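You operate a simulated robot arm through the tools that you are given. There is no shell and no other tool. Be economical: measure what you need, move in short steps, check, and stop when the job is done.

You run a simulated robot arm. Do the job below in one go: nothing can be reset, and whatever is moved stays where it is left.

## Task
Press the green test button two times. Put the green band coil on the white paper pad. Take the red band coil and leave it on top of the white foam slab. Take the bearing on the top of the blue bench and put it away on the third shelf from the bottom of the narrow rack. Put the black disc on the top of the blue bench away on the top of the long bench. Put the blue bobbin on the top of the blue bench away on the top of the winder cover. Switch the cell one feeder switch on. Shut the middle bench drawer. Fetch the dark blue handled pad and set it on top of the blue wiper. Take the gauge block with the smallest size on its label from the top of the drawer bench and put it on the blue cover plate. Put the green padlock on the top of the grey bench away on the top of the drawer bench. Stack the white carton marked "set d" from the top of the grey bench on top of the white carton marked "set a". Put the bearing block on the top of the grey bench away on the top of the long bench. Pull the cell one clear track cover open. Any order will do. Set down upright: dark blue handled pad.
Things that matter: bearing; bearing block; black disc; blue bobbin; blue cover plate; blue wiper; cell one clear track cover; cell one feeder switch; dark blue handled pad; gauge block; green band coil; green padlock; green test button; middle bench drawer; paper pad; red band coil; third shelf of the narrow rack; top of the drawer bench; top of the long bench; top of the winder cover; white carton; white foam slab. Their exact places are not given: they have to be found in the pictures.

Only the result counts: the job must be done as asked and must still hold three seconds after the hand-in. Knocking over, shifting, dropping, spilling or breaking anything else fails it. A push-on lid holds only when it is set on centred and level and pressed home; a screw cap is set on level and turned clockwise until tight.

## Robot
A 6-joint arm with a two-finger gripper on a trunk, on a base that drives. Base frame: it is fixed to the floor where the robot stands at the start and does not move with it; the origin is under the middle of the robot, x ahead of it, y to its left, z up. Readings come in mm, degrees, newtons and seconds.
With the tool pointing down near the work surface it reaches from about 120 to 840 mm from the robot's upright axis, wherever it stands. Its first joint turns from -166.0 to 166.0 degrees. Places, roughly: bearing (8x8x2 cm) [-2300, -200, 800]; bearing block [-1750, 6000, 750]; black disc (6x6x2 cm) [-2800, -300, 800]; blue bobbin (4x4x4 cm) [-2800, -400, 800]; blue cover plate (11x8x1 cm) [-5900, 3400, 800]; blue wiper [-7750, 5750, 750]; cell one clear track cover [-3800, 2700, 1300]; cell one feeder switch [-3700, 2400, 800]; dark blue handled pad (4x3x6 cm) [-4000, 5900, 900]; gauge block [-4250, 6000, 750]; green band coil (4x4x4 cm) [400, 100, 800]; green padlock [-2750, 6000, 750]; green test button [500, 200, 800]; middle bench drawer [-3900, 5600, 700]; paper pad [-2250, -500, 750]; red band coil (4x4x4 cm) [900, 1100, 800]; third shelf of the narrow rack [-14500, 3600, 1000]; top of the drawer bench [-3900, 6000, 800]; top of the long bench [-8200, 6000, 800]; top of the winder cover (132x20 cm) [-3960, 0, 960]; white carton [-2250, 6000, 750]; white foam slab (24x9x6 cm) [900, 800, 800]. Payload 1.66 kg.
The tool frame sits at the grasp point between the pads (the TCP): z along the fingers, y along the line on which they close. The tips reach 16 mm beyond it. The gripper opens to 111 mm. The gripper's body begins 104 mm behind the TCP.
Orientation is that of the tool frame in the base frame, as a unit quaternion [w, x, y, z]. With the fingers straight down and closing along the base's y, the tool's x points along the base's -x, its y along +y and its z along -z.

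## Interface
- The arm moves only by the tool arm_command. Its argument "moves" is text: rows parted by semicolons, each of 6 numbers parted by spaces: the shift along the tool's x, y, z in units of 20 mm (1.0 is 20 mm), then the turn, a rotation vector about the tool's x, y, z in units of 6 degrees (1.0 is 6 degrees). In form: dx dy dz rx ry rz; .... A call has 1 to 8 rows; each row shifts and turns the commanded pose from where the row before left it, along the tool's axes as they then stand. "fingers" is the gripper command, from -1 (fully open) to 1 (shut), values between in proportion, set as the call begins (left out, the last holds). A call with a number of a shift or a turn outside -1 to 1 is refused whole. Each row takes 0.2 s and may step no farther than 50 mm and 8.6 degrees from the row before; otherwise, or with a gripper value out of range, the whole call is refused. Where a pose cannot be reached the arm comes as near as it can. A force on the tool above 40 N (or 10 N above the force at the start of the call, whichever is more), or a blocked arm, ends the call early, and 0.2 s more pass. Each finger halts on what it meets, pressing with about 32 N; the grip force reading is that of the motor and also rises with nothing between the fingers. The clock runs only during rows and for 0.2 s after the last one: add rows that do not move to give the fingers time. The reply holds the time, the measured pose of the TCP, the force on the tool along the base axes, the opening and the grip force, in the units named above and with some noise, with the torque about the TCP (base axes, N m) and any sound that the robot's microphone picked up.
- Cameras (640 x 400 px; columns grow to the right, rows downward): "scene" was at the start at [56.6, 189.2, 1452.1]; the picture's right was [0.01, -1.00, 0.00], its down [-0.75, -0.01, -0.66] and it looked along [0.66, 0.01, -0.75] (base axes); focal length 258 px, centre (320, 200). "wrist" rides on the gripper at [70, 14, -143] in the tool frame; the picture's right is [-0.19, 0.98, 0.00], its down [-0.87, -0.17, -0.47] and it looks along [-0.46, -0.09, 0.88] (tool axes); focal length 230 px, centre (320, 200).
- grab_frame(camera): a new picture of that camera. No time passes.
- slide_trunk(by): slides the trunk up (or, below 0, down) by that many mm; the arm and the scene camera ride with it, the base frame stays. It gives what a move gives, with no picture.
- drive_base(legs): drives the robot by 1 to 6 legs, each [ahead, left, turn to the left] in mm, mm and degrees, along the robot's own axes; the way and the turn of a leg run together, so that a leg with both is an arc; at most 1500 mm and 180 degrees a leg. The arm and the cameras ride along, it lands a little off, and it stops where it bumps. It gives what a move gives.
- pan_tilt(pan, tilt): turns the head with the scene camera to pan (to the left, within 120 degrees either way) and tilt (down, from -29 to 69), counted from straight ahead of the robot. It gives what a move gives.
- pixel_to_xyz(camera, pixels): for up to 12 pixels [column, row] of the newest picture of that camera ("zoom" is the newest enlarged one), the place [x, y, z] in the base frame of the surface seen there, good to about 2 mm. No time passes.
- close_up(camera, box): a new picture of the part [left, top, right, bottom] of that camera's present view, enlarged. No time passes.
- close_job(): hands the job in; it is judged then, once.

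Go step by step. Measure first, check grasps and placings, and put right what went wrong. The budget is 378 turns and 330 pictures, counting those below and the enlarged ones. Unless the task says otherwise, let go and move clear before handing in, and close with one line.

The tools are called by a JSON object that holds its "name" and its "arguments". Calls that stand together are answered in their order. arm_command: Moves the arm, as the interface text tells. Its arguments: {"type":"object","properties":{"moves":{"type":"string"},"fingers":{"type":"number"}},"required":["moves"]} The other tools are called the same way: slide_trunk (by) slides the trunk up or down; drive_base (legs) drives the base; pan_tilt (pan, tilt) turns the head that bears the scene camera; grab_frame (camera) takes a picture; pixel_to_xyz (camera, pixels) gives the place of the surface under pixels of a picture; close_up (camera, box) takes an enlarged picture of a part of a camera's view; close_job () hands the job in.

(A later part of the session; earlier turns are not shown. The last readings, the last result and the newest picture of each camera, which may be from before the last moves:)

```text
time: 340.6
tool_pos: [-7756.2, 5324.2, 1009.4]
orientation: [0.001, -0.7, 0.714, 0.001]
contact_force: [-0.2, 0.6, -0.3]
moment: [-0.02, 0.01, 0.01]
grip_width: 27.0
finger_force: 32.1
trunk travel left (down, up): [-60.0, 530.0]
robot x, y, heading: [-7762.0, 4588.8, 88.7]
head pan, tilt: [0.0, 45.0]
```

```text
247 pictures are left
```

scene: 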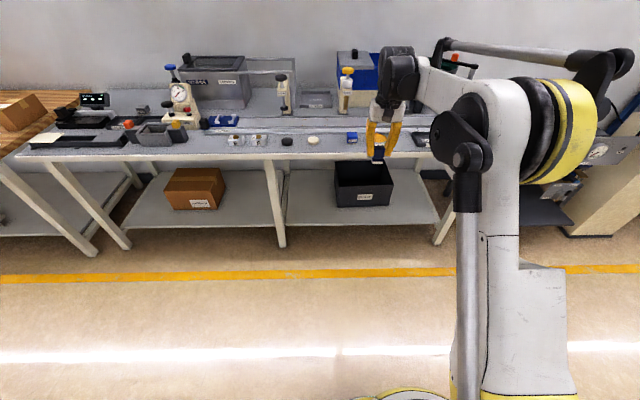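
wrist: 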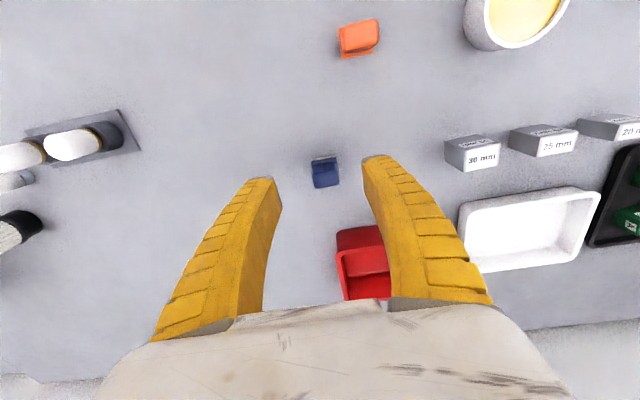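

Retract the arm 160, then drive ahead 500.

{"name": "arm_command", "arguments": {"moves": "1 0 0 0 0 0; 1 0 0 0 0 0; 1 0 0 0 0 0; 1 0 0 0 0 0; 1 0 0 0 0 0; 1 0 0 0 0 0; 1 0 0 0 0 0; 1 0 0 0 0 0"}}

{"name": "drive_base", "arguments": {"legs": [[490, 30, 1]]}}

{"name": "grab_frame", "arguments": {"camera": "scene"}}

{"name": "grab_frame", "arguments": {"camera": "wrist"}}

```text
time: 342.4
tool_pos: [-7759.2, 5164.0, 1009.7]
orientation: [0.0, -0.701, 0.714, 0.001]
contact_force: [0.3, 0.9, -0.1]
moment: [0.01, 0.0, 0.0]
grip_width: 27.2
finger_force: 32.3
trunk travel left (down, up): [-60.0, 530.0]
robot x, y, heading: [-7762.6, 4590.4, 89.0]
head pan, tilt: [0.0, 45.0]
```

```text
time: 345.2
tool_pos: [-7795.8, 5650.0, 1008.7]
orientation: [0.0, -0.707, 0.707, 0.001]
contact_force: [-0.5, 0.4, -0.6]
moment: [-0.02, -0.04, -0.01]
grip_width: 27.0
finger_force: 31.9
trunk travel left (down, up): [-60.0, 530.0]
robot x, y, heading: [-7784.7, 5073.4, 89.9]
head pan, tilt: [0.0, 45.0]
```

```text
246 pictures are left
```

scene: 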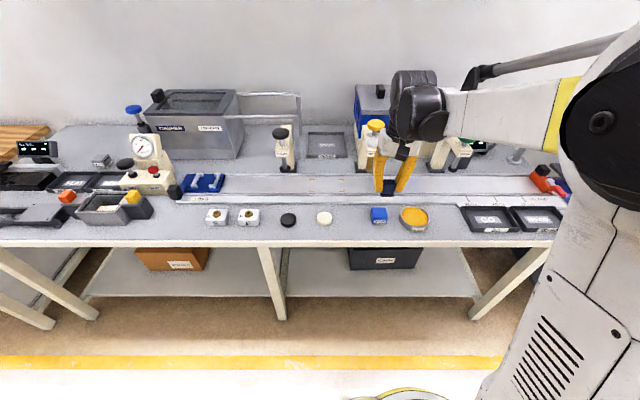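

```text
245 pictures are left
```

wrist: 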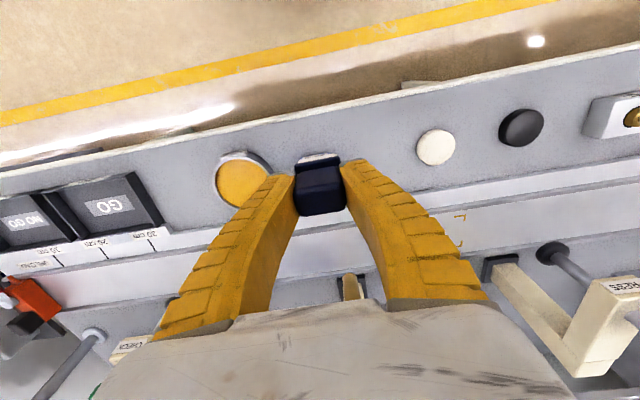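

Zoom on the wiper at (379,215) to measure its top.

{"name": "close_up", "arguments": {"camera": "scene", "box": [350, 170, 440, 240]}}

{"name": "pixel_to_xyz", "arguments": {"camera": "scene", "pixels": [[373, 210], [386, 210], [379, 208], [379, 213], [379, 217], [400, 214], [407, 217]]}}

```text
5.71 times, centred on (395, 205) of scene
```

zoom: 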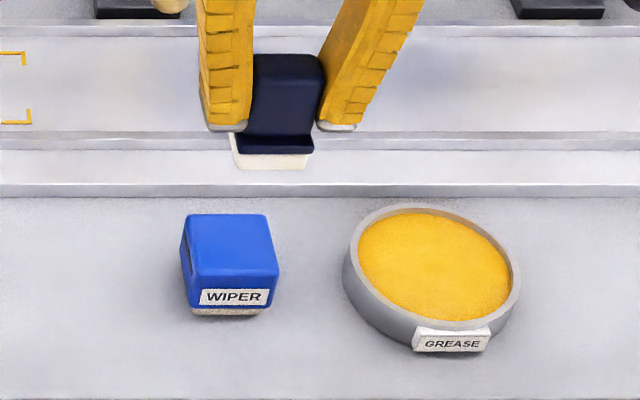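

```text
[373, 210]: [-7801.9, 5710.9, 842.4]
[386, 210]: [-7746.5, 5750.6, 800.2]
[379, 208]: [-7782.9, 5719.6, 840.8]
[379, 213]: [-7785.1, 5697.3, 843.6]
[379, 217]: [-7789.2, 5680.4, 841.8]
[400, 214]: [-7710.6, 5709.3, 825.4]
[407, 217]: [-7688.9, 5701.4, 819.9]
```

{"name": "pixel_to_xyz", "arguments": {"camera": "zoom", "pixels": [[190, 225], [262, 222], [195, 270], [272, 265], [230, 245], [225, 216], [235, 276]]}}

```text
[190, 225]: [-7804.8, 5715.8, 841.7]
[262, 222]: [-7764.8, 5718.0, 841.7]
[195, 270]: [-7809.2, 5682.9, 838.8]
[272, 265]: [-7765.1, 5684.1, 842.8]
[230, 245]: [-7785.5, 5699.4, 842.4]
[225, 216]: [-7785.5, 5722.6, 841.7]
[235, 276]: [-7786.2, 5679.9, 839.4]
```

Wiper top centre (−7785.5,5700), z 842. Move over and lower to just above contact (TCP ≈ 883).

{"name": "arm_command", "arguments": {"moves": "-1 -0.5 1 0 0 0; -1 0 1 0 0 0; -0.5 0 1 0 0 0; 0 0 1 0 0 0; 0 0 1 0 0 0; 0 0 0.6 0 0 0; 0 0 0 0 0 0"}}

{"name": "close_up", "arguments": {"camera": "scene", "box": [340, 160, 430, 230]}}

{"name": "close_up", "arguments": {"camera": "wrist", "box": [220, 100, 420, 240]}}

```text
time: 346.8
tool_pos: [-7785.2, 5698.5, 897.7]
orientation: [0.001, -0.707, 0.707, 0.0]
contact_force: [-0.6, 0.1, -1.1]
moment: [0.02, 0.0, -0.01]
grip_width: 27.3
finger_force: 32.3
trunk travel left (down, up): [-60.0, 530.0]
robot x, y, heading: [-7786.7, 5075.1, 89.9]
head pan, tilt: [0.0, 45.0]
```

```text
5.71 times, centred on (385, 195) of scene
```

zoom: 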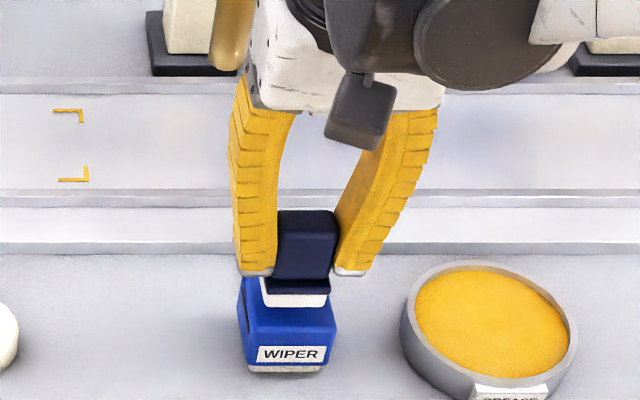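

```text
2.86 times, centred on (320, 170) of wrist
```

zoom: 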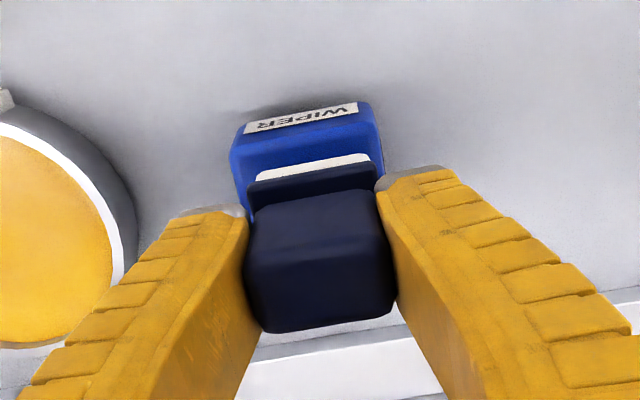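

Aligned. Lower in small steps to contact.

{"name": "arm_command", "arguments": {"moves": "0 0 0.4 0 0 0; 0 0 0.15 0 0 0; 0 0 0.1 0 0 0; 0 0 0 0 0 0"}}

```text
time: 347.8
tool_pos: [-7785.1, 5699.2, 884.5]
orientation: [0.0, -0.707, 0.707, 0.0]
contact_force: [-0.1, -0.4, -0.7]
moment: [-0.01, 0.04, 0.0]
grip_width: 27.0
finger_force: 31.6
trunk travel left (down, up): [-60.0, 530.0]
robot x, y, heading: [-7787.4, 5075.4, 90.0]
head pan, tilt: [0.0, 45.0]
```

{"name": "arm_command", "arguments": {"moves": "0 0 0.08 0 0 0; 0 0 0.06 0 0 0; 0 0 0 0 0 0"}}

```text
time: 348.6
tool_pos: [-7786.7, 5698.4, 882.7]
orientation: [0.001, -0.707, 0.707, 0.001]
contact_force: [1.4, 3.6, 13.4]
moment: [0.14, -0.02, -0.04]
grip_width: 30.4
finger_force: 32.0
trunk travel left (down, up): [-60.0, 530.0]
robot x, y, heading: [-7789.1, 5078.4, 89.9]
head pan, tilt: [0.0, 45.0]
```

Contact (13 N). Release, raise, check.

{"name": "arm_command", "arguments": {"moves": "0 0 0 0 0 0; 0 0 0 0 0 0", "fingers": 0}}

{"name": "arm_command", "arguments": {"moves": "0 0 -0.5 0 0 0; 0 0 -1 0 0 0; 0 0 -1 0 0 0; 0 0 -1 0 0 0; 0 0 -1 0 0 0; 0 0 -1 0 0 0; 1 0 -1 0 0 0; 1 0 0 0 0 0"}}

{"name": "close_up", "arguments": {"camera": "scene", "box": [340, 160, 430, 230]}}

```text
time: 349.2
tool_pos: [-7785.1, 5699.0, 883.0]
orientation: [0.0, -0.707, 0.707, 0.001]
contact_force: [0.0, -0.9, -0.4]
moment: [0.01, 0.02, 0.02]
grip_width: 57.5
finger_force: 0.6
trunk travel left (down, up): [-60.0, 530.0]
robot x, y, heading: [-7787.8, 5074.2, 89.8]
head pan, tilt: [0.0, 45.0]
```

```text
time: 351.0
tool_pos: [-7785.6, 5659.5, 1012.0]
orientation: [-0.001, 0.707, -0.707, -0.001]
contact_force: [-0.3, -0.6, -0.3]
moment: [-0.03, 0.01, 0.0]
grip_width: 57.5
finger_force: 0.9
trunk travel left (down, up): [-60.0, 530.0]
robot x, y, heading: [-7786.0, 5077.1, 90.1]
head pan, tilt: [0.0, 45.0]
```

```text
5.71 times, centred on (385, 195) of scene
```

zoom: 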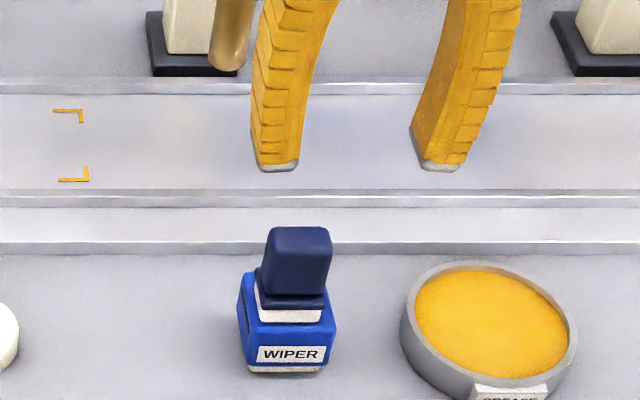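

Pad sits squarely on the wiper. Go back to the drawer bench for the 20 mm block (x≈−4250).

{"name": "drive_base", "arguments": {"legs": [[-500, 0, 0], [0, -1300, 0], [0, -1300, 0], [0, -930, 0], [400, 0, 0]]}}

{"name": "grab_frame", "arguments": {"camera": "scene"}}

```text
time: 372.8
tool_pos: [-4247.7, 5526.9, 1011.0]
orientation: [-0.001, 0.708, -0.707, -0.001]
contact_force: [-1.0, 0.5, -0.1]
moment: [-0.03, -0.02, 0.01]
grip_width: 57.9
finger_force: 1.4
trunk travel left (down, up): [-60.0, 530.0]
robot x, y, heading: [-4249.6, 4941.8, 89.9]
head pan, tilt: [0.0, 45.0]
```

```text
240 pictures are left
```

scene: 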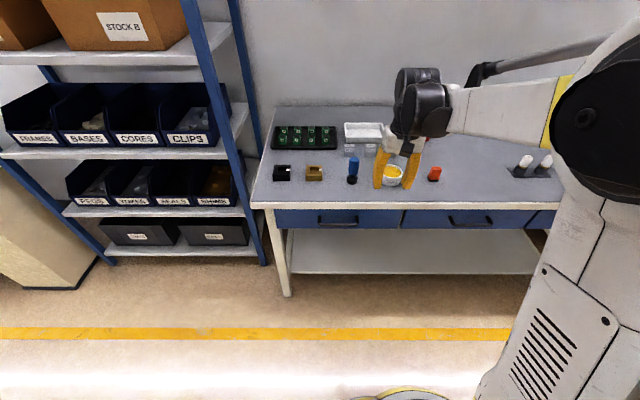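

{"name": "drive_base", "arguments": {"legs": [[210, 60, 0]]}}

{"name": "grab_frame", "arguments": {"camera": "wrist"}}

{"name": "close_up", "arguments": {"camera": "scene", "box": [230, 100, 450, 240]}}

```text
time: 374.5
tool_pos: [-4308.0, 5732.6, 1010.3]
orientation: [0.0, 0.709, -0.705, -0.001]
contact_force: [0.4, 0.4, -0.1]
moment: [-0.02, 0.0, -0.03]
grip_width: 57.7
finger_force: 1.6
trunk travel left (down, up): [-60.0, 530.0]
robot x, y, heading: [-4309.7, 5147.4, 90.2]
head pan, tilt: [0.0, 45.0]
```

```text
239 pictures are left
```

wrist: 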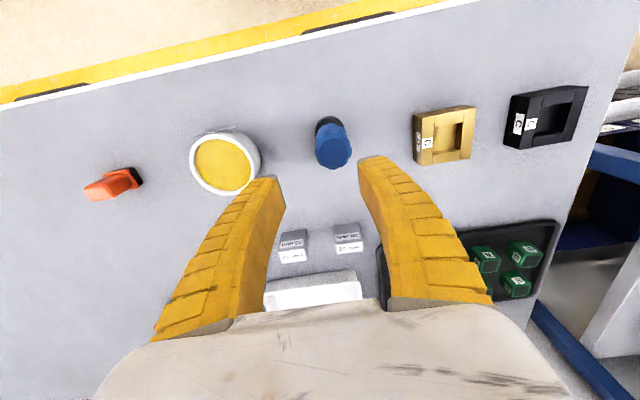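

```text
2.86 times, centred on (340, 170) of scene
```

zoom: 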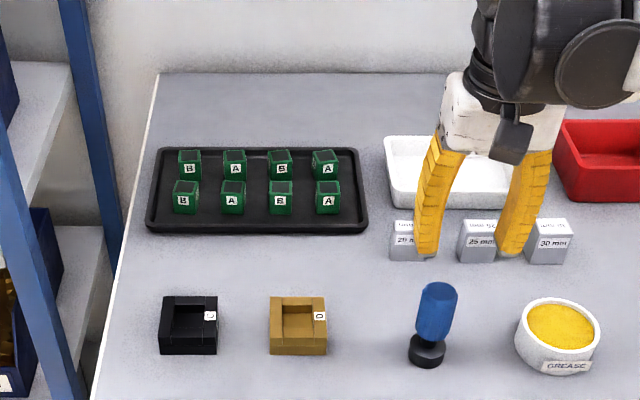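

{"name": "pixel_to_xyz", "arguments": {"camera": "zoom", "pixels": [[400, 226], [400, 248], [393, 258], [480, 226], [478, 250], [555, 226], [480, 255]]}}

{"name": "pixel_to_xyz", "arguments": {"camera": "wrist", "pixels": [[347, 232], [347, 247], [335, 238], [360, 236], [292, 243], [280, 245], [306, 243], [347, 226]]}}

{"name": "close_up", "arguments": {"camera": "wrist", "box": [260, 200, 400, 290]}}

```text
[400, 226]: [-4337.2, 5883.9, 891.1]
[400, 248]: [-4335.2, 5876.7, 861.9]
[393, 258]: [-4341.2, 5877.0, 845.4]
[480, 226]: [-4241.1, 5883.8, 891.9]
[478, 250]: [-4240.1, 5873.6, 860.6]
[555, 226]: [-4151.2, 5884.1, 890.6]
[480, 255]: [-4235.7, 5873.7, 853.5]
```

```text
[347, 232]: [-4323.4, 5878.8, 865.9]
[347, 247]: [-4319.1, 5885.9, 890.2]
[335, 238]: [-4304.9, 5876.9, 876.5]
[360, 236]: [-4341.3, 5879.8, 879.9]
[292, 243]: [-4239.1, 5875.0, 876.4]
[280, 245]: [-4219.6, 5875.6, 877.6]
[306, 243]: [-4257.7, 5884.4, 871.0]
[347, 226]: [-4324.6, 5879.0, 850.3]
```

```text
4.44 times, centred on (330, 245) of wrist
```

zoom: 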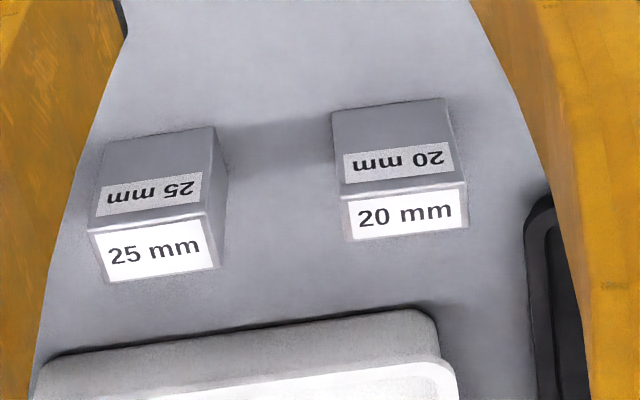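

Confirmed 20 mm. Measure its top corners.

{"name": "pixel_to_xyz", "arguments": {"camera": "zoom", "pixels": [[345, 200], [465, 192], [350, 235], [462, 225], [405, 215], [405, 232], [215, 230], [440, 315]]}}

```text
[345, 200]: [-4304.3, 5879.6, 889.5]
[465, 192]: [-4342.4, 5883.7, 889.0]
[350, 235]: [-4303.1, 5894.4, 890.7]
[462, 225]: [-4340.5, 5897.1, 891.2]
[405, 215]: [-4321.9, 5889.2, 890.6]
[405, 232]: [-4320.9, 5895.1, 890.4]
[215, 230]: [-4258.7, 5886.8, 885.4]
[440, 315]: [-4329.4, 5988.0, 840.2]
```

Block centre (−4322,5888), z 840–891. Move above and descend.

{"name": "arm_command", "arguments": {"moves": "-1 0.7 0 0 0 0; -1 0 0 0 0 0; -1 0 0 0 0 0; -1 0 0 0 0 0; -1 0 0.5 0 0 0; -1 0 0.8 0 0 0; -1 0 1 0 0 0; -0.8 0 1 0 0 0"}}

{"name": "close_up", "arguments": {"camera": "wrist", "box": [220, 90, 420, 230]}}

```text
time: 376.3
tool_pos: [-4321.9, 5889.5, 944.7]
orientation: [-0.001, 0.708, -0.706, 0.0]
contact_force: [-0.6, -0.6, 0.7]
moment: [-0.01, -0.01, 0.02]
grip_width: 57.5
finger_force: 1.0
trunk travel left (down, up): [-60.0, 530.0]
robot x, y, heading: [-4309.8, 5149.3, 90.3]
head pan, tilt: [0.0, 45.0]
```

```text
2.86 times, centred on (320, 160) of wrist
```

zoom: 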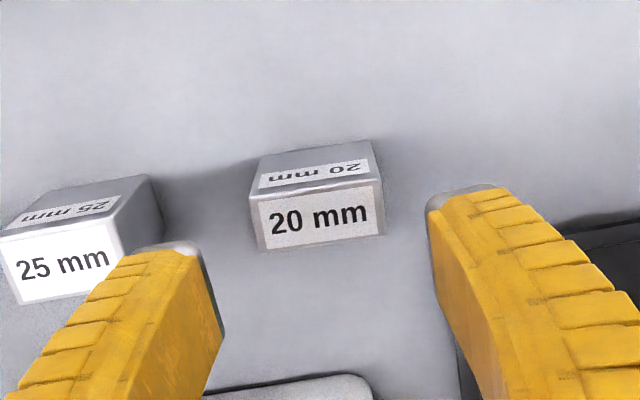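

Centred; descend, grip, lift.

{"name": "arm_command", "arguments": {"moves": "0 0 1 0 0 0; 0 0 1 0 0 0; 0 0 1 0 0 0; 0 0 0.75 0 0 0; 0 0 0 0 0 0"}}

{"name": "arm_command", "arguments": {"moves": "0 0 0 0 0 0; 0 0 0 0 0 0; 0 0 0 0 0 0", "fingers": 1}}

{"name": "arm_command", "arguments": {"moves": "0 0 -0.5 0 0 0; 0 0 -1 0 0 0; 0 0 -1 0 0 0; 0 0 -1 0 0 0; 0 0 -1 0 0 0; 0 0 -1 0 0 0; 0 0 -1 0 0 0; 0 0 -1 0 0 0"}}

{"name": "grab_frame", "arguments": {"camera": "wrist"}}

```text
time: 377.5
tool_pos: [-4321.7, 5887.3, 869.3]
orientation: [-0.001, 0.708, -0.706, 0.0]
contact_force: [0.4, -0.8, -0.1]
moment: [0.0, -0.01, 0.0]
grip_width: 57.3
finger_force: 1.6
trunk travel left (down, up): [-60.0, 530.0]
robot x, y, heading: [-4306.4, 5150.2, 90.1]
head pan, tilt: [0.0, 45.0]
```

```text
time: 378.3
tool_pos: [-4321.7, 5887.4, 871.8]
orientation: [-0.001, 0.709, -0.705, -0.001]
contact_force: [0.0, 2.7, 8.8]
moment: [0.05, -0.01, -0.05]
grip_width: 37.6
finger_force: 31.8
trunk travel left (down, up): [-60.0, 530.0]
robot x, y, heading: [-4307.3, 5148.5, 90.0]
head pan, tilt: [0.0, 45.0]
```

```text
time: 380.1
tool_pos: [-4324.0, 5889.5, 1021.6]
orientation: [0.0, 0.708, -0.706, -0.001]
contact_force: [-0.1, -0.7, -0.9]
moment: [0.02, -0.02, -0.02]
grip_width: 36.6
finger_force: 32.5
trunk travel left (down, up): [-60.0, 530.0]
robot x, y, heading: [-4312.4, 5150.8, 90.3]
head pan, tilt: [0.0, 45.0]
```

```text
235 pictures are left
```

wrist: 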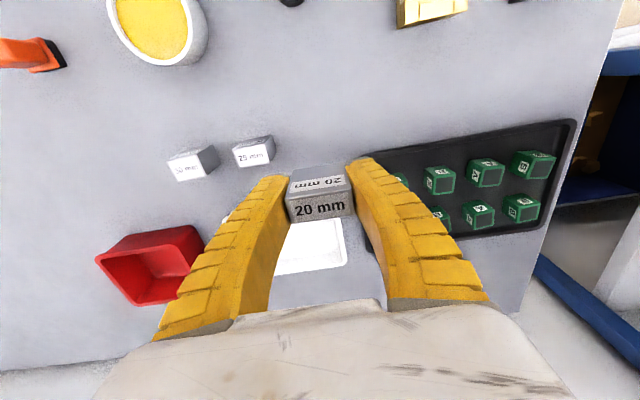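

20 mm block held. Retract the arm, back into the aisle, drive west to x≈−5900 and turn to face west, looking left.

{"name": "arm_command", "arguments": {"moves": "1 0 0 0 0 0; 1 0 0 0 0 0; 1 0 0 0 0 0; 1 0 0 0 0 0; 1 0 0 0 0 0; 1 0 0 0 0 0; 1 0 0 0 0 0; 1 0 0 0 0 0"}}

{"name": "drive_base", "arguments": {"legs": [[-550, 0, 0], [0, 0, 90], [1300, 0, 0]]}}

{"name": "pan_tilt", "arguments": {"pan": 60, "tilt": 25}}

{"name": "grab_frame", "arguments": {"camera": "scene"}}

```text
time: 381.9
tool_pos: [-4322.3, 5727.0, 1020.5]
orientation: [0.0, 0.708, -0.706, 0.0]
contact_force: [-1.1, -0.3, -2.1]
moment: [-0.01, -0.01, 0.02]
grip_width: 36.3
finger_force: 31.3
trunk travel left (down, up): [-60.0, 530.0]
robot x, y, heading: [-4307.1, 5150.5, 90.3]
head pan, tilt: [0.0, 45.0]
```

```text
time: 395.0
tool_pos: [-6173.2, 4601.9, 1020.2]
orientation: [0.0, 1.0, -0.008, -0.001]
contact_force: [0.4, 0.7, -0.7]
moment: [-0.01, -0.01, -0.01]
grip_width: 36.2
finger_force: 31.4
trunk travel left (down, up): [-60.0, 530.0]
robot x, y, heading: [-5594.9, 4604.2, 179.1]
head pan, tilt: [0.0, 45.0]
```

```text
time: 396.3
tool_pos: [-6173.5, 4602.2, 1019.1]
orientation: [0.001, 1.0, -0.008, 0.0]
contact_force: [0.6, -0.2, -0.8]
moment: [0.02, -0.01, -0.02]
grip_width: 36.4
finger_force: 32.1
trunk travel left (down, up): [-60.0, 530.0]
robot x, y, heading: [-5593.6, 4603.9, 178.9]
head pan, tilt: [60.0, 25.0]
```

```text
234 pictures are left
```

scene: 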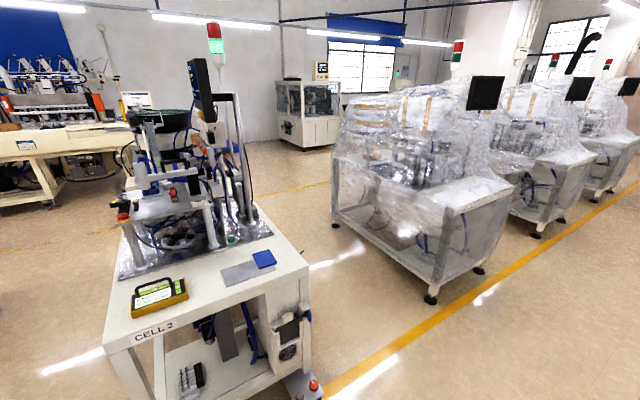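

The blue plate is at (263,258) on the cell 2 table. Measure it and the table edges.

{"name": "pixel_to_xyz", "arguments": {"camera": "scene", "pixels": [[263, 258], [254, 252], [273, 251], [277, 264], [256, 270], [240, 272], [310, 270], [105, 345], [160, 290], [200, 240], [205, 90], [315, 385]]}}

{"name": "close_up", "arguments": {"camera": "scene", "box": [100, 180, 340, 340]}}

```text
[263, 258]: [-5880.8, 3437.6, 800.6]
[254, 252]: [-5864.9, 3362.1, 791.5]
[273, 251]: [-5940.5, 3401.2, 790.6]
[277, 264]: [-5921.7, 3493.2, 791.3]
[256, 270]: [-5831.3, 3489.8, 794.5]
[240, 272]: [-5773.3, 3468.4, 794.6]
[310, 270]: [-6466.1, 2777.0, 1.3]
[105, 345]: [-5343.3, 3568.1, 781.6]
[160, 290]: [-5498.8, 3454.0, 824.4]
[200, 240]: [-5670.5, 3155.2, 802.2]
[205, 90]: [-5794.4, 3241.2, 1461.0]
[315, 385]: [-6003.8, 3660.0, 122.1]
```

```text
2.50 times, centred on (220, 260) of scene
```

zoom: 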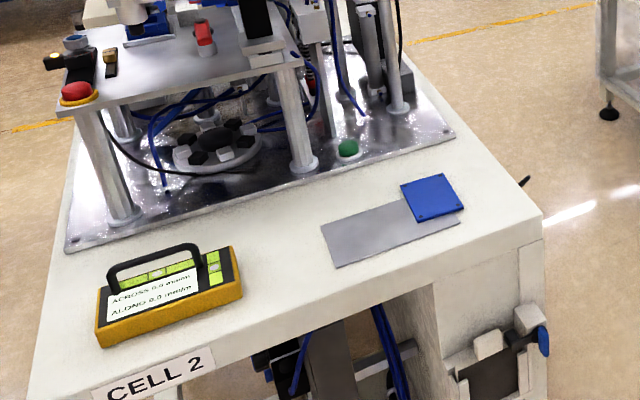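

Plate centre ≈(−5880,3435), top z 800. Drive to (−5880,4150) and turn to face −y.

{"name": "drive_base", "arguments": {"legs": [[290, 430, 0], [0, 0, 91]]}}

{"name": "pan_tilt", "arguments": {"pan": 0, "tilt": 40}}

{"name": "grab_frame", "arguments": {"camera": "scene"}}

```text
time: 403.1
tool_pos: [-5870.3, 3602.0, 1019.9]
orientation: [0.001, 0.706, 0.709, -0.001]
contact_force: [0.9, -0.5, -1.6]
moment: [0.02, 0.01, 0.03]
grip_width: 36.5
finger_force: 31.9
trunk travel left (down, up): [-60.0, 530.0]
robot x, y, heading: [-5885.8, 4178.9, -89.9]
head pan, tilt: [60.0, 25.0]
```

```text
time: 404.4
tool_pos: [-5872.0, 3601.7, 1020.5]
orientation: [0.001, 0.706, 0.708, 0.0]
contact_force: [0.1, 0.5, -1.9]
moment: [-0.01, -0.02, 0.03]
grip_width: 36.7
finger_force: 32.3
trunk travel left (down, up): [-60.0, 530.0]
robot x, y, heading: [-5887.9, 4184.9, -89.8]
head pan, tilt: [0.0, 40.0]
```

```text
232 pictures are left
```

scene: 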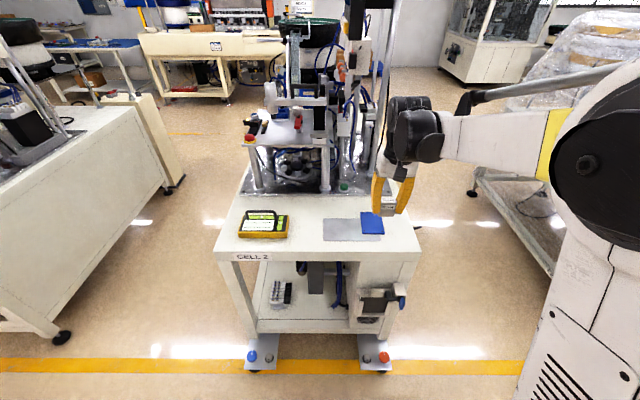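

Measure plate corners and the pole beside it.

{"name": "pixel_to_xyz", "arguments": {"camera": "scene", "pixels": [[361, 213], [381, 212], [362, 233], [384, 232], [372, 222], [340, 230], [372, 160], [385, 80], [352, 60], [400, 195], [380, 245]]}}

{"name": "close_up", "arguments": {"camera": "scene", "box": [310, 160, 430, 250]}}

```text
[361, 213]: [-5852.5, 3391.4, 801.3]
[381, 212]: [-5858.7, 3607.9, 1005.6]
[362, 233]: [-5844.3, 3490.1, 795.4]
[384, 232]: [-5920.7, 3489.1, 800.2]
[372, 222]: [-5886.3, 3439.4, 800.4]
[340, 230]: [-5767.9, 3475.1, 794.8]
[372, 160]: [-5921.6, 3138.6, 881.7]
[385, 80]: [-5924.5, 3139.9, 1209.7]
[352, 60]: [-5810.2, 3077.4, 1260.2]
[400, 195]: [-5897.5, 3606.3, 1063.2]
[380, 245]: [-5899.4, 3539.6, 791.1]
```

```text
4.44 times, centred on (370, 205) of scene
```

zoom: 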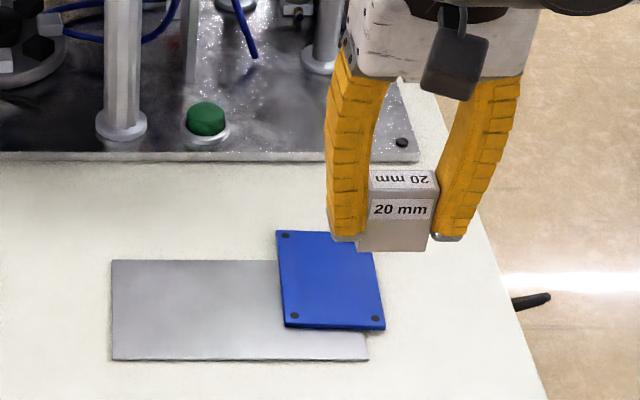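

Plate centre (−5888,3438), top 800.5. Drive ahead 110, then move the arm over it.

{"name": "drive_base", "arguments": {"legs": [[110, 0, 0]]}}

```text
time: 405.6
tool_pos: [-5870.2, 3489.4, 1019.8]
orientation: [0.001, 0.705, 0.709, 0.0]
contact_force: [0.4, -0.5, -1.3]
moment: [0.05, 0.02, 0.01]
grip_width: 36.4
finger_force: 32.0
trunk travel left (down, up): [-60.0, 530.0]
robot x, y, heading: [-5883.7, 4071.2, -89.7]
head pan, tilt: [0.0, 40.0]
```

{"name": "arm_command", "arguments": {"moves": "-1 -0.88 1 0 0 0; -1 0 1 0 0 0; -0.55 0 1 0 0 0; 0 0 1 0 0 0; 0 0 1 0 0 0; 0 0 1 0 0 0; 0 0 1 0 0 0; 0 0 1 0 0 0"}}

{"name": "close_up", "arguments": {"camera": "wrist", "box": [200, 80, 440, 240]}}

{"name": "close_up", "arguments": {"camera": "scene", "box": [310, 170, 430, 260]}}

```text
time: 407.4
tool_pos: [-5889.5, 3439.2, 859.2]
orientation: [0.001, 0.705, 0.709, 0.0]
contact_force: [-0.4, -0.1, -1.7]
moment: [0.0, -0.01, -0.03]
grip_width: 36.8
finger_force: 32.2
trunk travel left (down, up): [-60.0, 530.0]
robot x, y, heading: [-5888.3, 4069.5, -89.8]
head pan, tilt: [0.0, 40.0]
```

```text
2.50 times, centred on (320, 160) of wrist
```

zoom: 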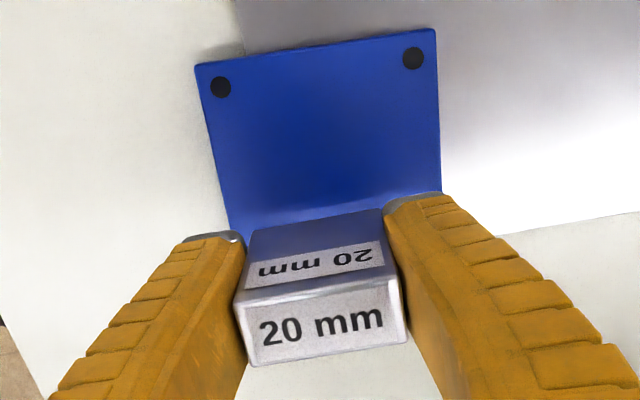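

```text
4.44 times, centred on (370, 215) of scene
```

zoom: 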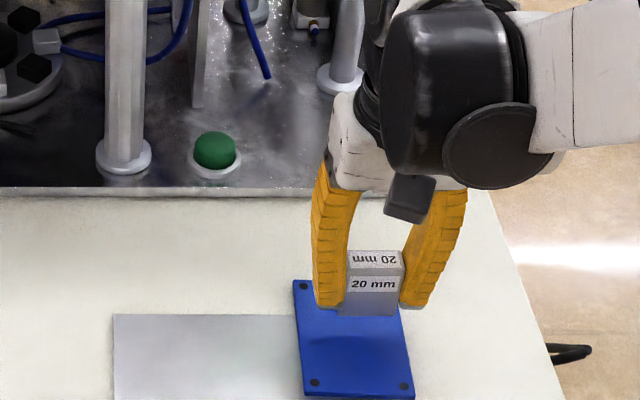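

Good. Lower from 859 toward ~832.

{"name": "arm_command", "arguments": {"moves": "0 0 0.9 0 0 0; 0 0 0.15 0 0 0; 0 0 0.1 0 0 0; 0 0 0 0 0 0"}}

```text
time: 408.4
tool_pos: [-5887.9, 3439.8, 837.8]
orientation: [0.001, 0.705, 0.709, -0.001]
contact_force: [-0.1, 0.1, -1.1]
moment: [0.0, -0.01, -0.01]
grip_width: 36.6
finger_force: 32.3
trunk travel left (down, up): [-60.0, 530.0]
robot x, y, heading: [-5884.8, 4069.1, -89.7]
head pan, tilt: [0.0, 40.0]
```

{"name": "arm_command", "arguments": {"moves": "0 0 0.12 0 0 0; 0 0 0.08 0 0 0; 0 0 0.06 0 0 0; 0 0 0 0 0 0"}}

```text
time: 409.4
tool_pos: [-5888.0, 3439.0, 831.6]
orientation: [0.001, 0.706, 0.709, -0.001]
contact_force: [-0.2, 0.3, -0.5]
moment: [0.05, -0.02, -0.02]
grip_width: 36.6
finger_force: 32.3
trunk travel left (down, up): [-60.0, 530.0]
robot x, y, heading: [-5884.6, 4070.9, -89.8]
head pan, tilt: [0.0, 40.0]
```

{"name": "arm_command", "arguments": {"moves": "0 0 0.06 0 0 0; 0 0 0.06 0 0 0; 0 0 0 0 0 0"}}

```text
time: 410.2
tool_pos: [-5888.5, 3439.5, 830.5]
orientation: [0.001, 0.706, 0.709, -0.001]
contact_force: [-1.1, -4.2, 10.9]
moment: [-0.14, 0.02, -0.02]
grip_width: 37.9
finger_force: 32.2
trunk travel left (down, up): [-60.0, 530.0]
robot x, y, heading: [-5885.1, 4074.9, -89.7]
head pan, tilt: [0.0, 40.0]
```

Contact. Release, lift and check.

{"name": "arm_command", "arguments": {"moves": "0 0 0 0 0 0; 0 0 0 0 0 0", "fingers": -0.1}}

{"name": "arm_command", "arguments": {"moves": "0 0 -0.5 0 0 0; 0 0 -1 0 0 0; 0 0 -1 0 0 0; 0 0 -1 0 0 0; 0 0 -1 0 0 0; 0 0 -1 0 0 0; 0 0 -1 0 0 0; 0 0 -1 0 0 0"}}

{"name": "close_up", "arguments": {"camera": "scene", "box": [310, 170, 430, 260]}}

```text
time: 410.8
tool_pos: [-5888.2, 3440.2, 829.5]
orientation: [0.0, 0.705, 0.709, 0.0]
contact_force: [-0.2, -0.3, 0.2]
moment: [0.0, 0.03, -0.01]
grip_width: 63.0
finger_force: 1.3
trunk travel left (down, up): [-60.0, 530.0]
robot x, y, heading: [-5883.2, 4072.2, -89.8]
head pan, tilt: [0.0, 40.0]
```

```text
time: 412.6
tool_pos: [-5888.0, 3439.1, 980.4]
orientation: [0.001, 0.705, 0.709, 0.0]
contact_force: [-0.2, -1.0, -0.9]
moment: [0.01, -0.03, -0.01]
grip_width: 62.7
finger_force: 1.2
trunk travel left (down, up): [-60.0, 530.0]
robot x, y, heading: [-5885.6, 4071.0, -89.5]
head pan, tilt: [0.0, 40.0]
```

```text
4.44 times, centred on (370, 215) of scene
```

zoom: 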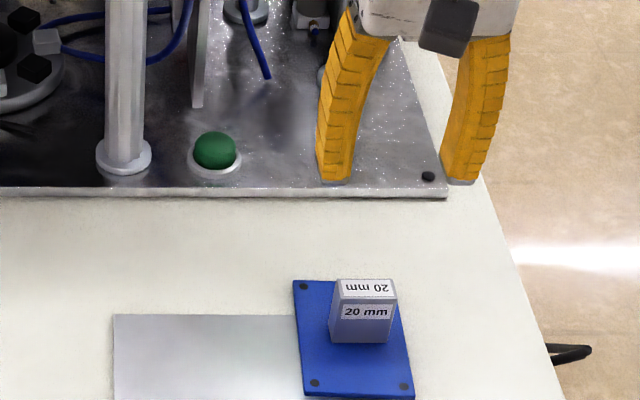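

Block stands on the blue plate. Next the grey bench near (−2250,6000): back up, turn, drive east.

{"name": "drive_base", "arguments": {"legs": [[-500, 0, 0], [0, 0, 179.5], [0, -1300, 0], [0, -1300, 0], [0, -1000, 0]]}}

{"name": "pan_tilt", "arguments": {"pan": 0, "tilt": 30}}

{"name": "grab_frame", "arguments": {"camera": "scene"}}

```text
time: 440.0
tool_pos: [-2262.0, 5202.7, 980.9]
orientation: [-0.001, 0.713, -0.702, 0.001]
contact_force: [0.0, -0.1, 0.1]
moment: [0.0, -0.02, 0.01]
grip_width: 62.9
finger_force: 1.5
trunk travel left (down, up): [-60.0, 530.0]
robot x, y, heading: [-2258.9, 4569.8, 91.0]
head pan, tilt: [0.0, 40.0]
```

```text
time: 440.8
tool_pos: [-2263.2, 5201.8, 979.9]
orientation: [-0.001, 0.713, -0.702, 0.0]
contact_force: [0.3, -0.8, 0.2]
moment: [0.01, -0.04, 0.02]
grip_width: 63.1
finger_force: 1.1
trunk travel left (down, up): [-60.0, 530.0]
robot x, y, heading: [-2256.3, 4571.7, 91.0]
head pan, tilt: [0.0, 30.0]
```

```text
227 pictures are left
```

scene: 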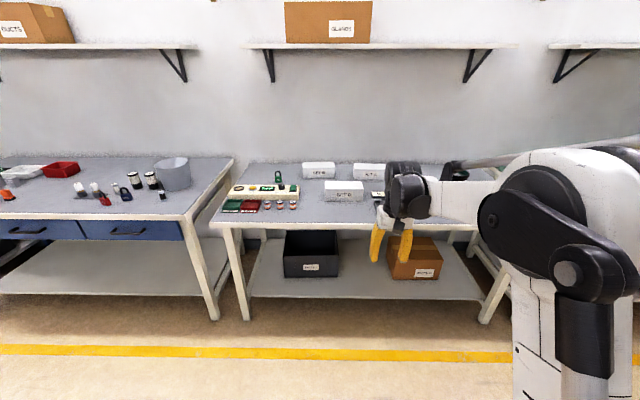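

{"name": "drive_base", "arguments": {"legs": [[480, 0, -1]]}}

{"name": "arm_command", "arguments": {"moves": "1 -1 -0.5 0 0 0; 1 -1 -0.5 0 0 0; 1 -1 -0.5 0 0 0; 1 -1 -0.5 0 0 0; 1 -1 -0.5 0 0 0; 1 -1 -0.5 0 0 0; 1 -1 -0.5 0 0 0; 1 -1 -0.5 0 0 0"}}

{"name": "pan_tilt", "arguments": {"pan": 0, "tilt": 45}}

{"name": "grab_frame", "arguments": {"camera": "scene"}}

```text
time: 443.6
tool_pos: [-2255.5, 5690.5, 980.6]
orientation: [0.0, -0.707, 0.707, 0.002]
contact_force: [-0.1, 0.9, -0.3]
moment: [-0.01, 0.01, -0.03]
grip_width: 63.1
finger_force: 1.5
trunk travel left (down, up): [-60.0, 530.0]
robot x, y, heading: [-2259.4, 5058.7, 90.1]
head pan, tilt: [0.0, 30.0]
```

```text
time: 445.4
tool_pos: [-2096.4, 5530.3, 1059.2]
orientation: [0.001, -0.707, 0.707, 0.001]
contact_force: [1.0, -0.7, -0.1]
moment: [0.01, 0.0, -0.01]
grip_width: 62.8
finger_force: 1.4
trunk travel left (down, up): [-60.0, 530.0]
robot x, y, heading: [-2262.0, 5057.0, 89.8]
head pan, tilt: [0.0, 30.0]
```

```text
time: 446.2
tool_pos: [-2096.5, 5531.7, 1060.5]
orientation: [0.0, -0.707, 0.707, 0.0]
contact_force: [0.9, -0.9, -0.1]
moment: [-0.01, 0.02, -0.01]
grip_width: 62.9
finger_force: 1.1
trunk travel left (down, up): [-60.0, 530.0]
robot x, y, heading: [-2262.5, 5056.0, 89.9]
head pan, tilt: [0.0, 45.0]
```

```text
226 pictures are left
```

scene: 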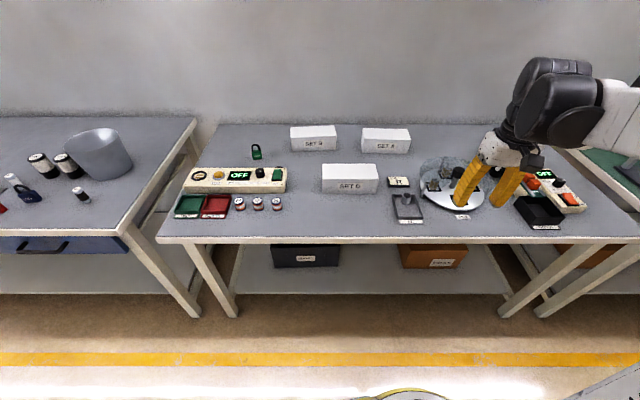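

{"name": "close_up", "arguments": {"camera": "scene", "box": [280, 115, 440, 205]}}

{"name": "close_up", "arguments": {"camera": "scene", "box": [160, 130, 300, 230]}}

{"name": "close_up", "arguments": {"camera": "scene", "box": [380, 140, 600, 240]}}

```text
4.00 times, centred on (360, 160) of scene
```

zoom: 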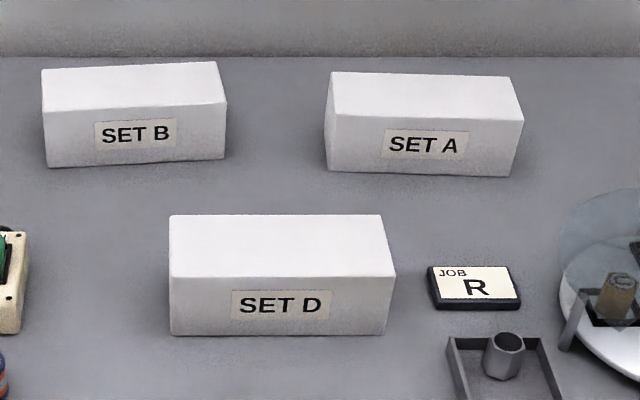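

```text
4.00 times, centred on (230, 180) of scene
```

zoom: 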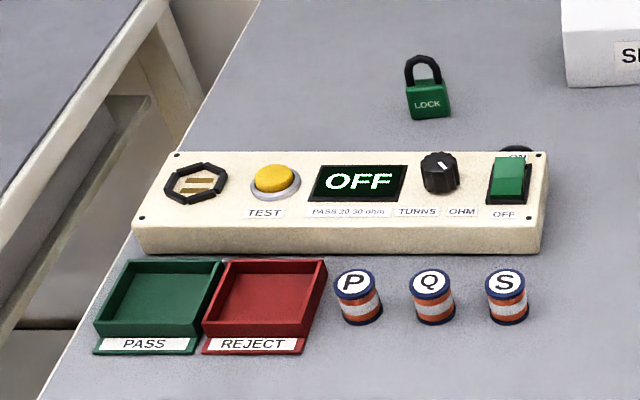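

```text
2.91 times, centred on (490, 190) of scene
```

zoom: 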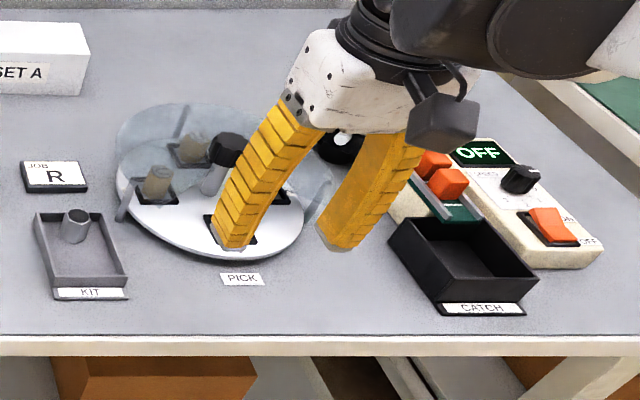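

Measure SET D and SET A cartons and the padlock.

{"name": "pixel_to_xyz", "arguments": {"camera": "scene", "pixels": [[323, 166], [375, 166], [323, 176], [377, 178], [350, 170], [363, 130], [408, 130], [363, 140], [409, 143], [386, 134], [255, 156], [350, 192]]}}

{"name": "pixel_to_xyz", "arguments": {"camera": "scene", "pixels": [[323, 190], [376, 190], [290, 137], [336, 128], [256, 150], [254, 145], [258, 158], [340, 145]]}}

```text
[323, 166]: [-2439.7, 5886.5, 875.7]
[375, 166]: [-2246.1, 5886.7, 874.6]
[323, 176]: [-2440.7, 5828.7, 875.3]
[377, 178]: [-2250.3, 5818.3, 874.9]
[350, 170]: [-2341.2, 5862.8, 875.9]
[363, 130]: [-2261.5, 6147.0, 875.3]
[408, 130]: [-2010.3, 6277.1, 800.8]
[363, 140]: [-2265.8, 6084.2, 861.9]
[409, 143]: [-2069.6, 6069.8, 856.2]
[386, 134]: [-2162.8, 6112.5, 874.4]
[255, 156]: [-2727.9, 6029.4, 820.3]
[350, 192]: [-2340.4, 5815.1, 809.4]
```

```text
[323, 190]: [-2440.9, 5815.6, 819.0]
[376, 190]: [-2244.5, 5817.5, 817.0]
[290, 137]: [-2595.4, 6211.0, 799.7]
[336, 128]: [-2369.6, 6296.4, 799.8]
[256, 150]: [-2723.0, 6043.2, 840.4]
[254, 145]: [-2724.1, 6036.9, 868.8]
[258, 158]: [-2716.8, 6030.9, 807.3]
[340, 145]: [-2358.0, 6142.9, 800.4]
```

SET D: x −2442…−2245, y 5817…~5893, z 800–875. SET A centre ≈(−2165,6115). Check the bench front edge, then move closer.

{"name": "pixel_to_xyz", "arguments": {"camera": "scene", "pixels": [[350, 236], [230, 310], [505, 300], [540, 150], [436, 180], [440, 160], [350, 290]]}}

{"name": "drive_base", "arguments": {"legs": [[270, 0, 0]]}}

{"name": "arm_command", "arguments": {"moves": "0 1 0 0 0 1; 0 1 0 0 0 1; 0 1 0 0 0 1; 0 1 0 0 0 1; 0 1 0 0 0 1; 0 1 0 0 0 1; 0 1 0 0 0 1; 0 1 0 0 0 1", "fingers": -1}}

```text
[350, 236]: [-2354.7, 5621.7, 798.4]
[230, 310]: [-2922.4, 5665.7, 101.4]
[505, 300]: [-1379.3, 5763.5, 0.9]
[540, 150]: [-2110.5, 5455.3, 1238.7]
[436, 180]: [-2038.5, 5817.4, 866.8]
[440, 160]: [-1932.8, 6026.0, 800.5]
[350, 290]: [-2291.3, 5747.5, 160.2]
```

```text
time: 448.1
tool_pos: [-2096.6, 5794.5, 1060.0]
orientation: [-0.001, 0.708, -0.706, 0.0]
contact_force: [-0.6, -0.2, 0.0]
moment: [-0.03, 0.04, 0.01]
grip_width: 63.0
finger_force: 1.1
trunk travel left (down, up): [-60.0, 530.0]
robot x, y, heading: [-2257.9, 5320.2, 90.0]
head pan, tilt: [0.0, 45.0]
```

```text
time: 449.9
tool_pos: [-2242.9, 5849.9, 1058.9]
orientation: [0.0, -0.358, 0.934, 0.002]
contact_force: [-0.6, -0.2, -0.3]
moment: [0.03, -0.01, 0.0]
grip_width: 110.9
finger_force: 0.2
trunk travel left (down, up): [-60.0, 530.0]
robot x, y, heading: [-2264.0, 5325.0, 89.9]
head pan, tilt: [0.0, 45.0]
```

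{"name": "arm_command", "arguments": {"moves": "0 0 0 0 0 1; 0 0 0 0 0 1; 0 0 0 0 0 1; 0 0 0 0 0 1; 0 0 0 0 0 1; 0 0 0 0 0 1; 0 0 0 0 0 1; 0 0 0 0 0 0"}}

{"name": "grab_frame", "arguments": {"camera": "wrist"}}

```text
time: 451.7
tool_pos: [-2241.3, 5849.0, 1060.1]
orientation: [0.001, -0.001, 1.0, 0.002]
contact_force: [-0.8, 0.1, -1.2]
moment: [-0.02, 0.0, -0.02]
grip_width: 110.8
finger_force: 0.2
trunk travel left (down, up): [-60.0, 530.0]
robot x, y, heading: [-2261.9, 5322.1, 90.2]
head pan, tilt: [0.0, 45.0]
```

```text
222 pictures are left
```

wrist: 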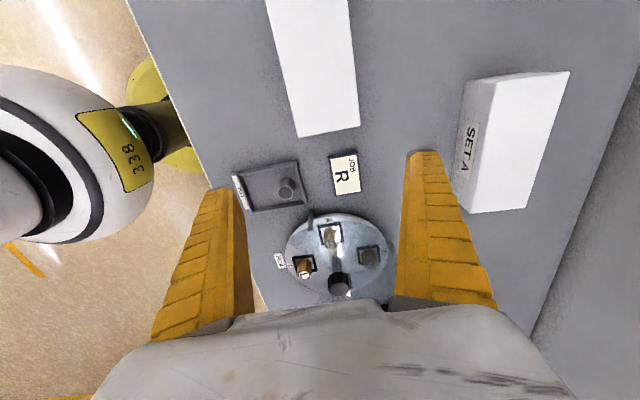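

Tool now closes along y. Move 100 mm to −x, over SET D, lowering a bit, and check.

{"name": "arm_command", "arguments": {"moves": "1 0 0.5 0 0 0; 1 0 0.5 0 0 0; 1 0 0.5 0 0 0; 1 0 0.5 0 0 0; 1 0 0.5 0 0 0; 0 0 0 0 0 0"}}

{"name": "grab_frame", "arguments": {"camera": "wrist"}}

```text
time: 453.1
tool_pos: [-2342.7, 5849.0, 1010.0]
orientation: [-0.001, -0.001, 1.0, 0.001]
contact_force: [0.2, -0.3, -0.9]
moment: [-0.02, -0.04, 0.01]
grip_width: 111.1
finger_force: 0.0
trunk travel left (down, up): [-60.0, 530.0]
robot x, y, heading: [-2259.6, 5322.4, 90.1]
head pan, tilt: [0.0, 45.0]
```

```text
221 pictures are left
```

wrist: 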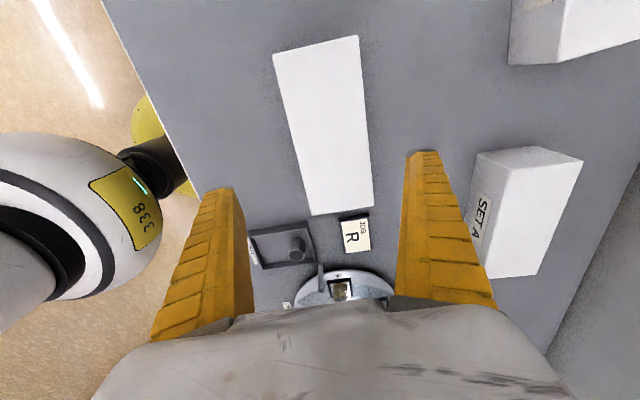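

{"name": "pixel_to_xyz", "arguments": {"camera": "wrist", "pixels": [[278, 60], [355, 42], [295, 130], [365, 130], [312, 210], [370, 200], [330, 130], [497, 180], [575, 165], [490, 270], [530, 270], [540, 200]]}}

```text
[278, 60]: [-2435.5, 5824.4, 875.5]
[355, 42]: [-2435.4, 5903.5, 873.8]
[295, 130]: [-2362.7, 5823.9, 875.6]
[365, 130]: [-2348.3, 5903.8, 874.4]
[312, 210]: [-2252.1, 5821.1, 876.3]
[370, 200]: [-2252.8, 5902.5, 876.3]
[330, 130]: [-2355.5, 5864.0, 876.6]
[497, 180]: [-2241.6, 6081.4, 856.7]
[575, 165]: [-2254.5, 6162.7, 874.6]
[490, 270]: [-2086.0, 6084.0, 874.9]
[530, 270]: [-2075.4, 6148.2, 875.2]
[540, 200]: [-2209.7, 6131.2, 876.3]
```

SET D centre (−2344,5862), ~86 mm wide. Centre and descend to z≈846.

{"name": "arm_command", "arguments": {"moves": "0 0.65 1 0 0 0; 0 0 1 0 0 0; 0 0 1 0 0 0; 0 0 1 0 0 0; 0 0 1 0 0 0; 0 0 0.5 0 0 0; 0 0 0 0 0 0"}}

{"name": "grab_frame", "arguments": {"camera": "wrist"}}

{"name": "close_up", "arguments": {"camera": "scene", "box": [220, 130, 420, 260]}}

```text
time: 454.7
tool_pos: [-2343.5, 5862.6, 898.5]
orientation: [0.0, -0.001, 1.0, 0.001]
contact_force: [-0.2, 0.7, 0.6]
moment: [0.02, -0.01, -0.02]
grip_width: 111.1
finger_force: 0.1
trunk travel left (down, up): [-60.0, 530.0]
robot x, y, heading: [-2265.7, 5322.4, 90.0]
head pan, tilt: [0.0, 45.0]
```

```text
220 pictures are left
```

wrist: 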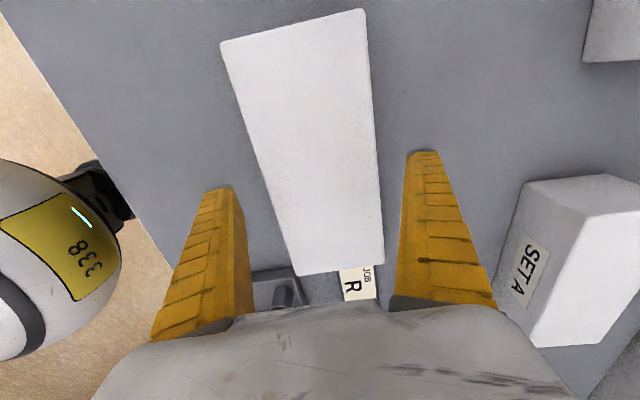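

```text
3.08 times, centred on (320, 195) of scene
```

zoom: 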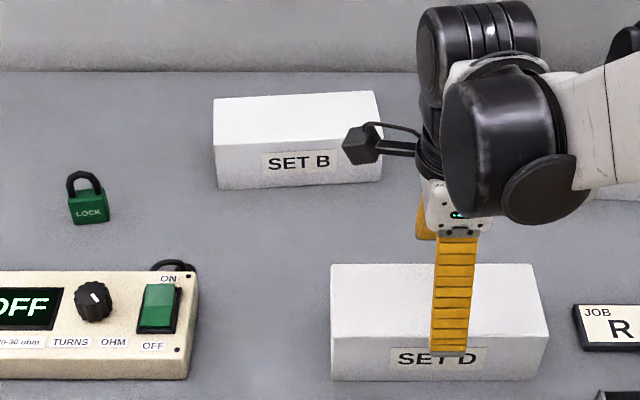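

Both sides have clearance. Descend 50 and grip.

{"name": "arm_command", "arguments": {"moves": "0 0 0.5 0 0 0; 0 0 0.5 0 0 0; 0 0 0.7 0 0 0; 0 0 0.8 0 0 0; 0 0 0 0 0 0"}}

{"name": "arm_command", "arguments": {"moves": "0 0 0 0 0 0; 0 0 0 0 0 0; 0 0 0 0 0 0", "fingers": 1}}

```text
time: 455.9
tool_pos: [-2341.0, 5864.0, 849.5]
orientation: [0.0, -0.001, 1.0, 0.0]
contact_force: [-0.6, -0.6, 0.8]
moment: [-0.02, 0.01, -0.05]
grip_width: 111.2
finger_force: 0.0
trunk travel left (down, up): [-60.0, 530.0]
robot x, y, heading: [-2260.3, 5321.8, 90.0]
head pan, tilt: [0.0, 45.0]
```

```text
time: 456.7
tool_pos: [-2342.9, 5863.2, 849.4]
orientation: [0.0, -0.002, 1.0, 0.001]
contact_force: [0.1, 0.4, 0.0]
moment: [-0.01, 0.0, -0.01]
grip_width: 90.7
finger_force: 32.2
trunk travel left (down, up): [-60.0, 530.0]
robot x, y, heading: [-2262.8, 5322.3, 90.0]
head pan, tilt: [0.0, 45.0]
```

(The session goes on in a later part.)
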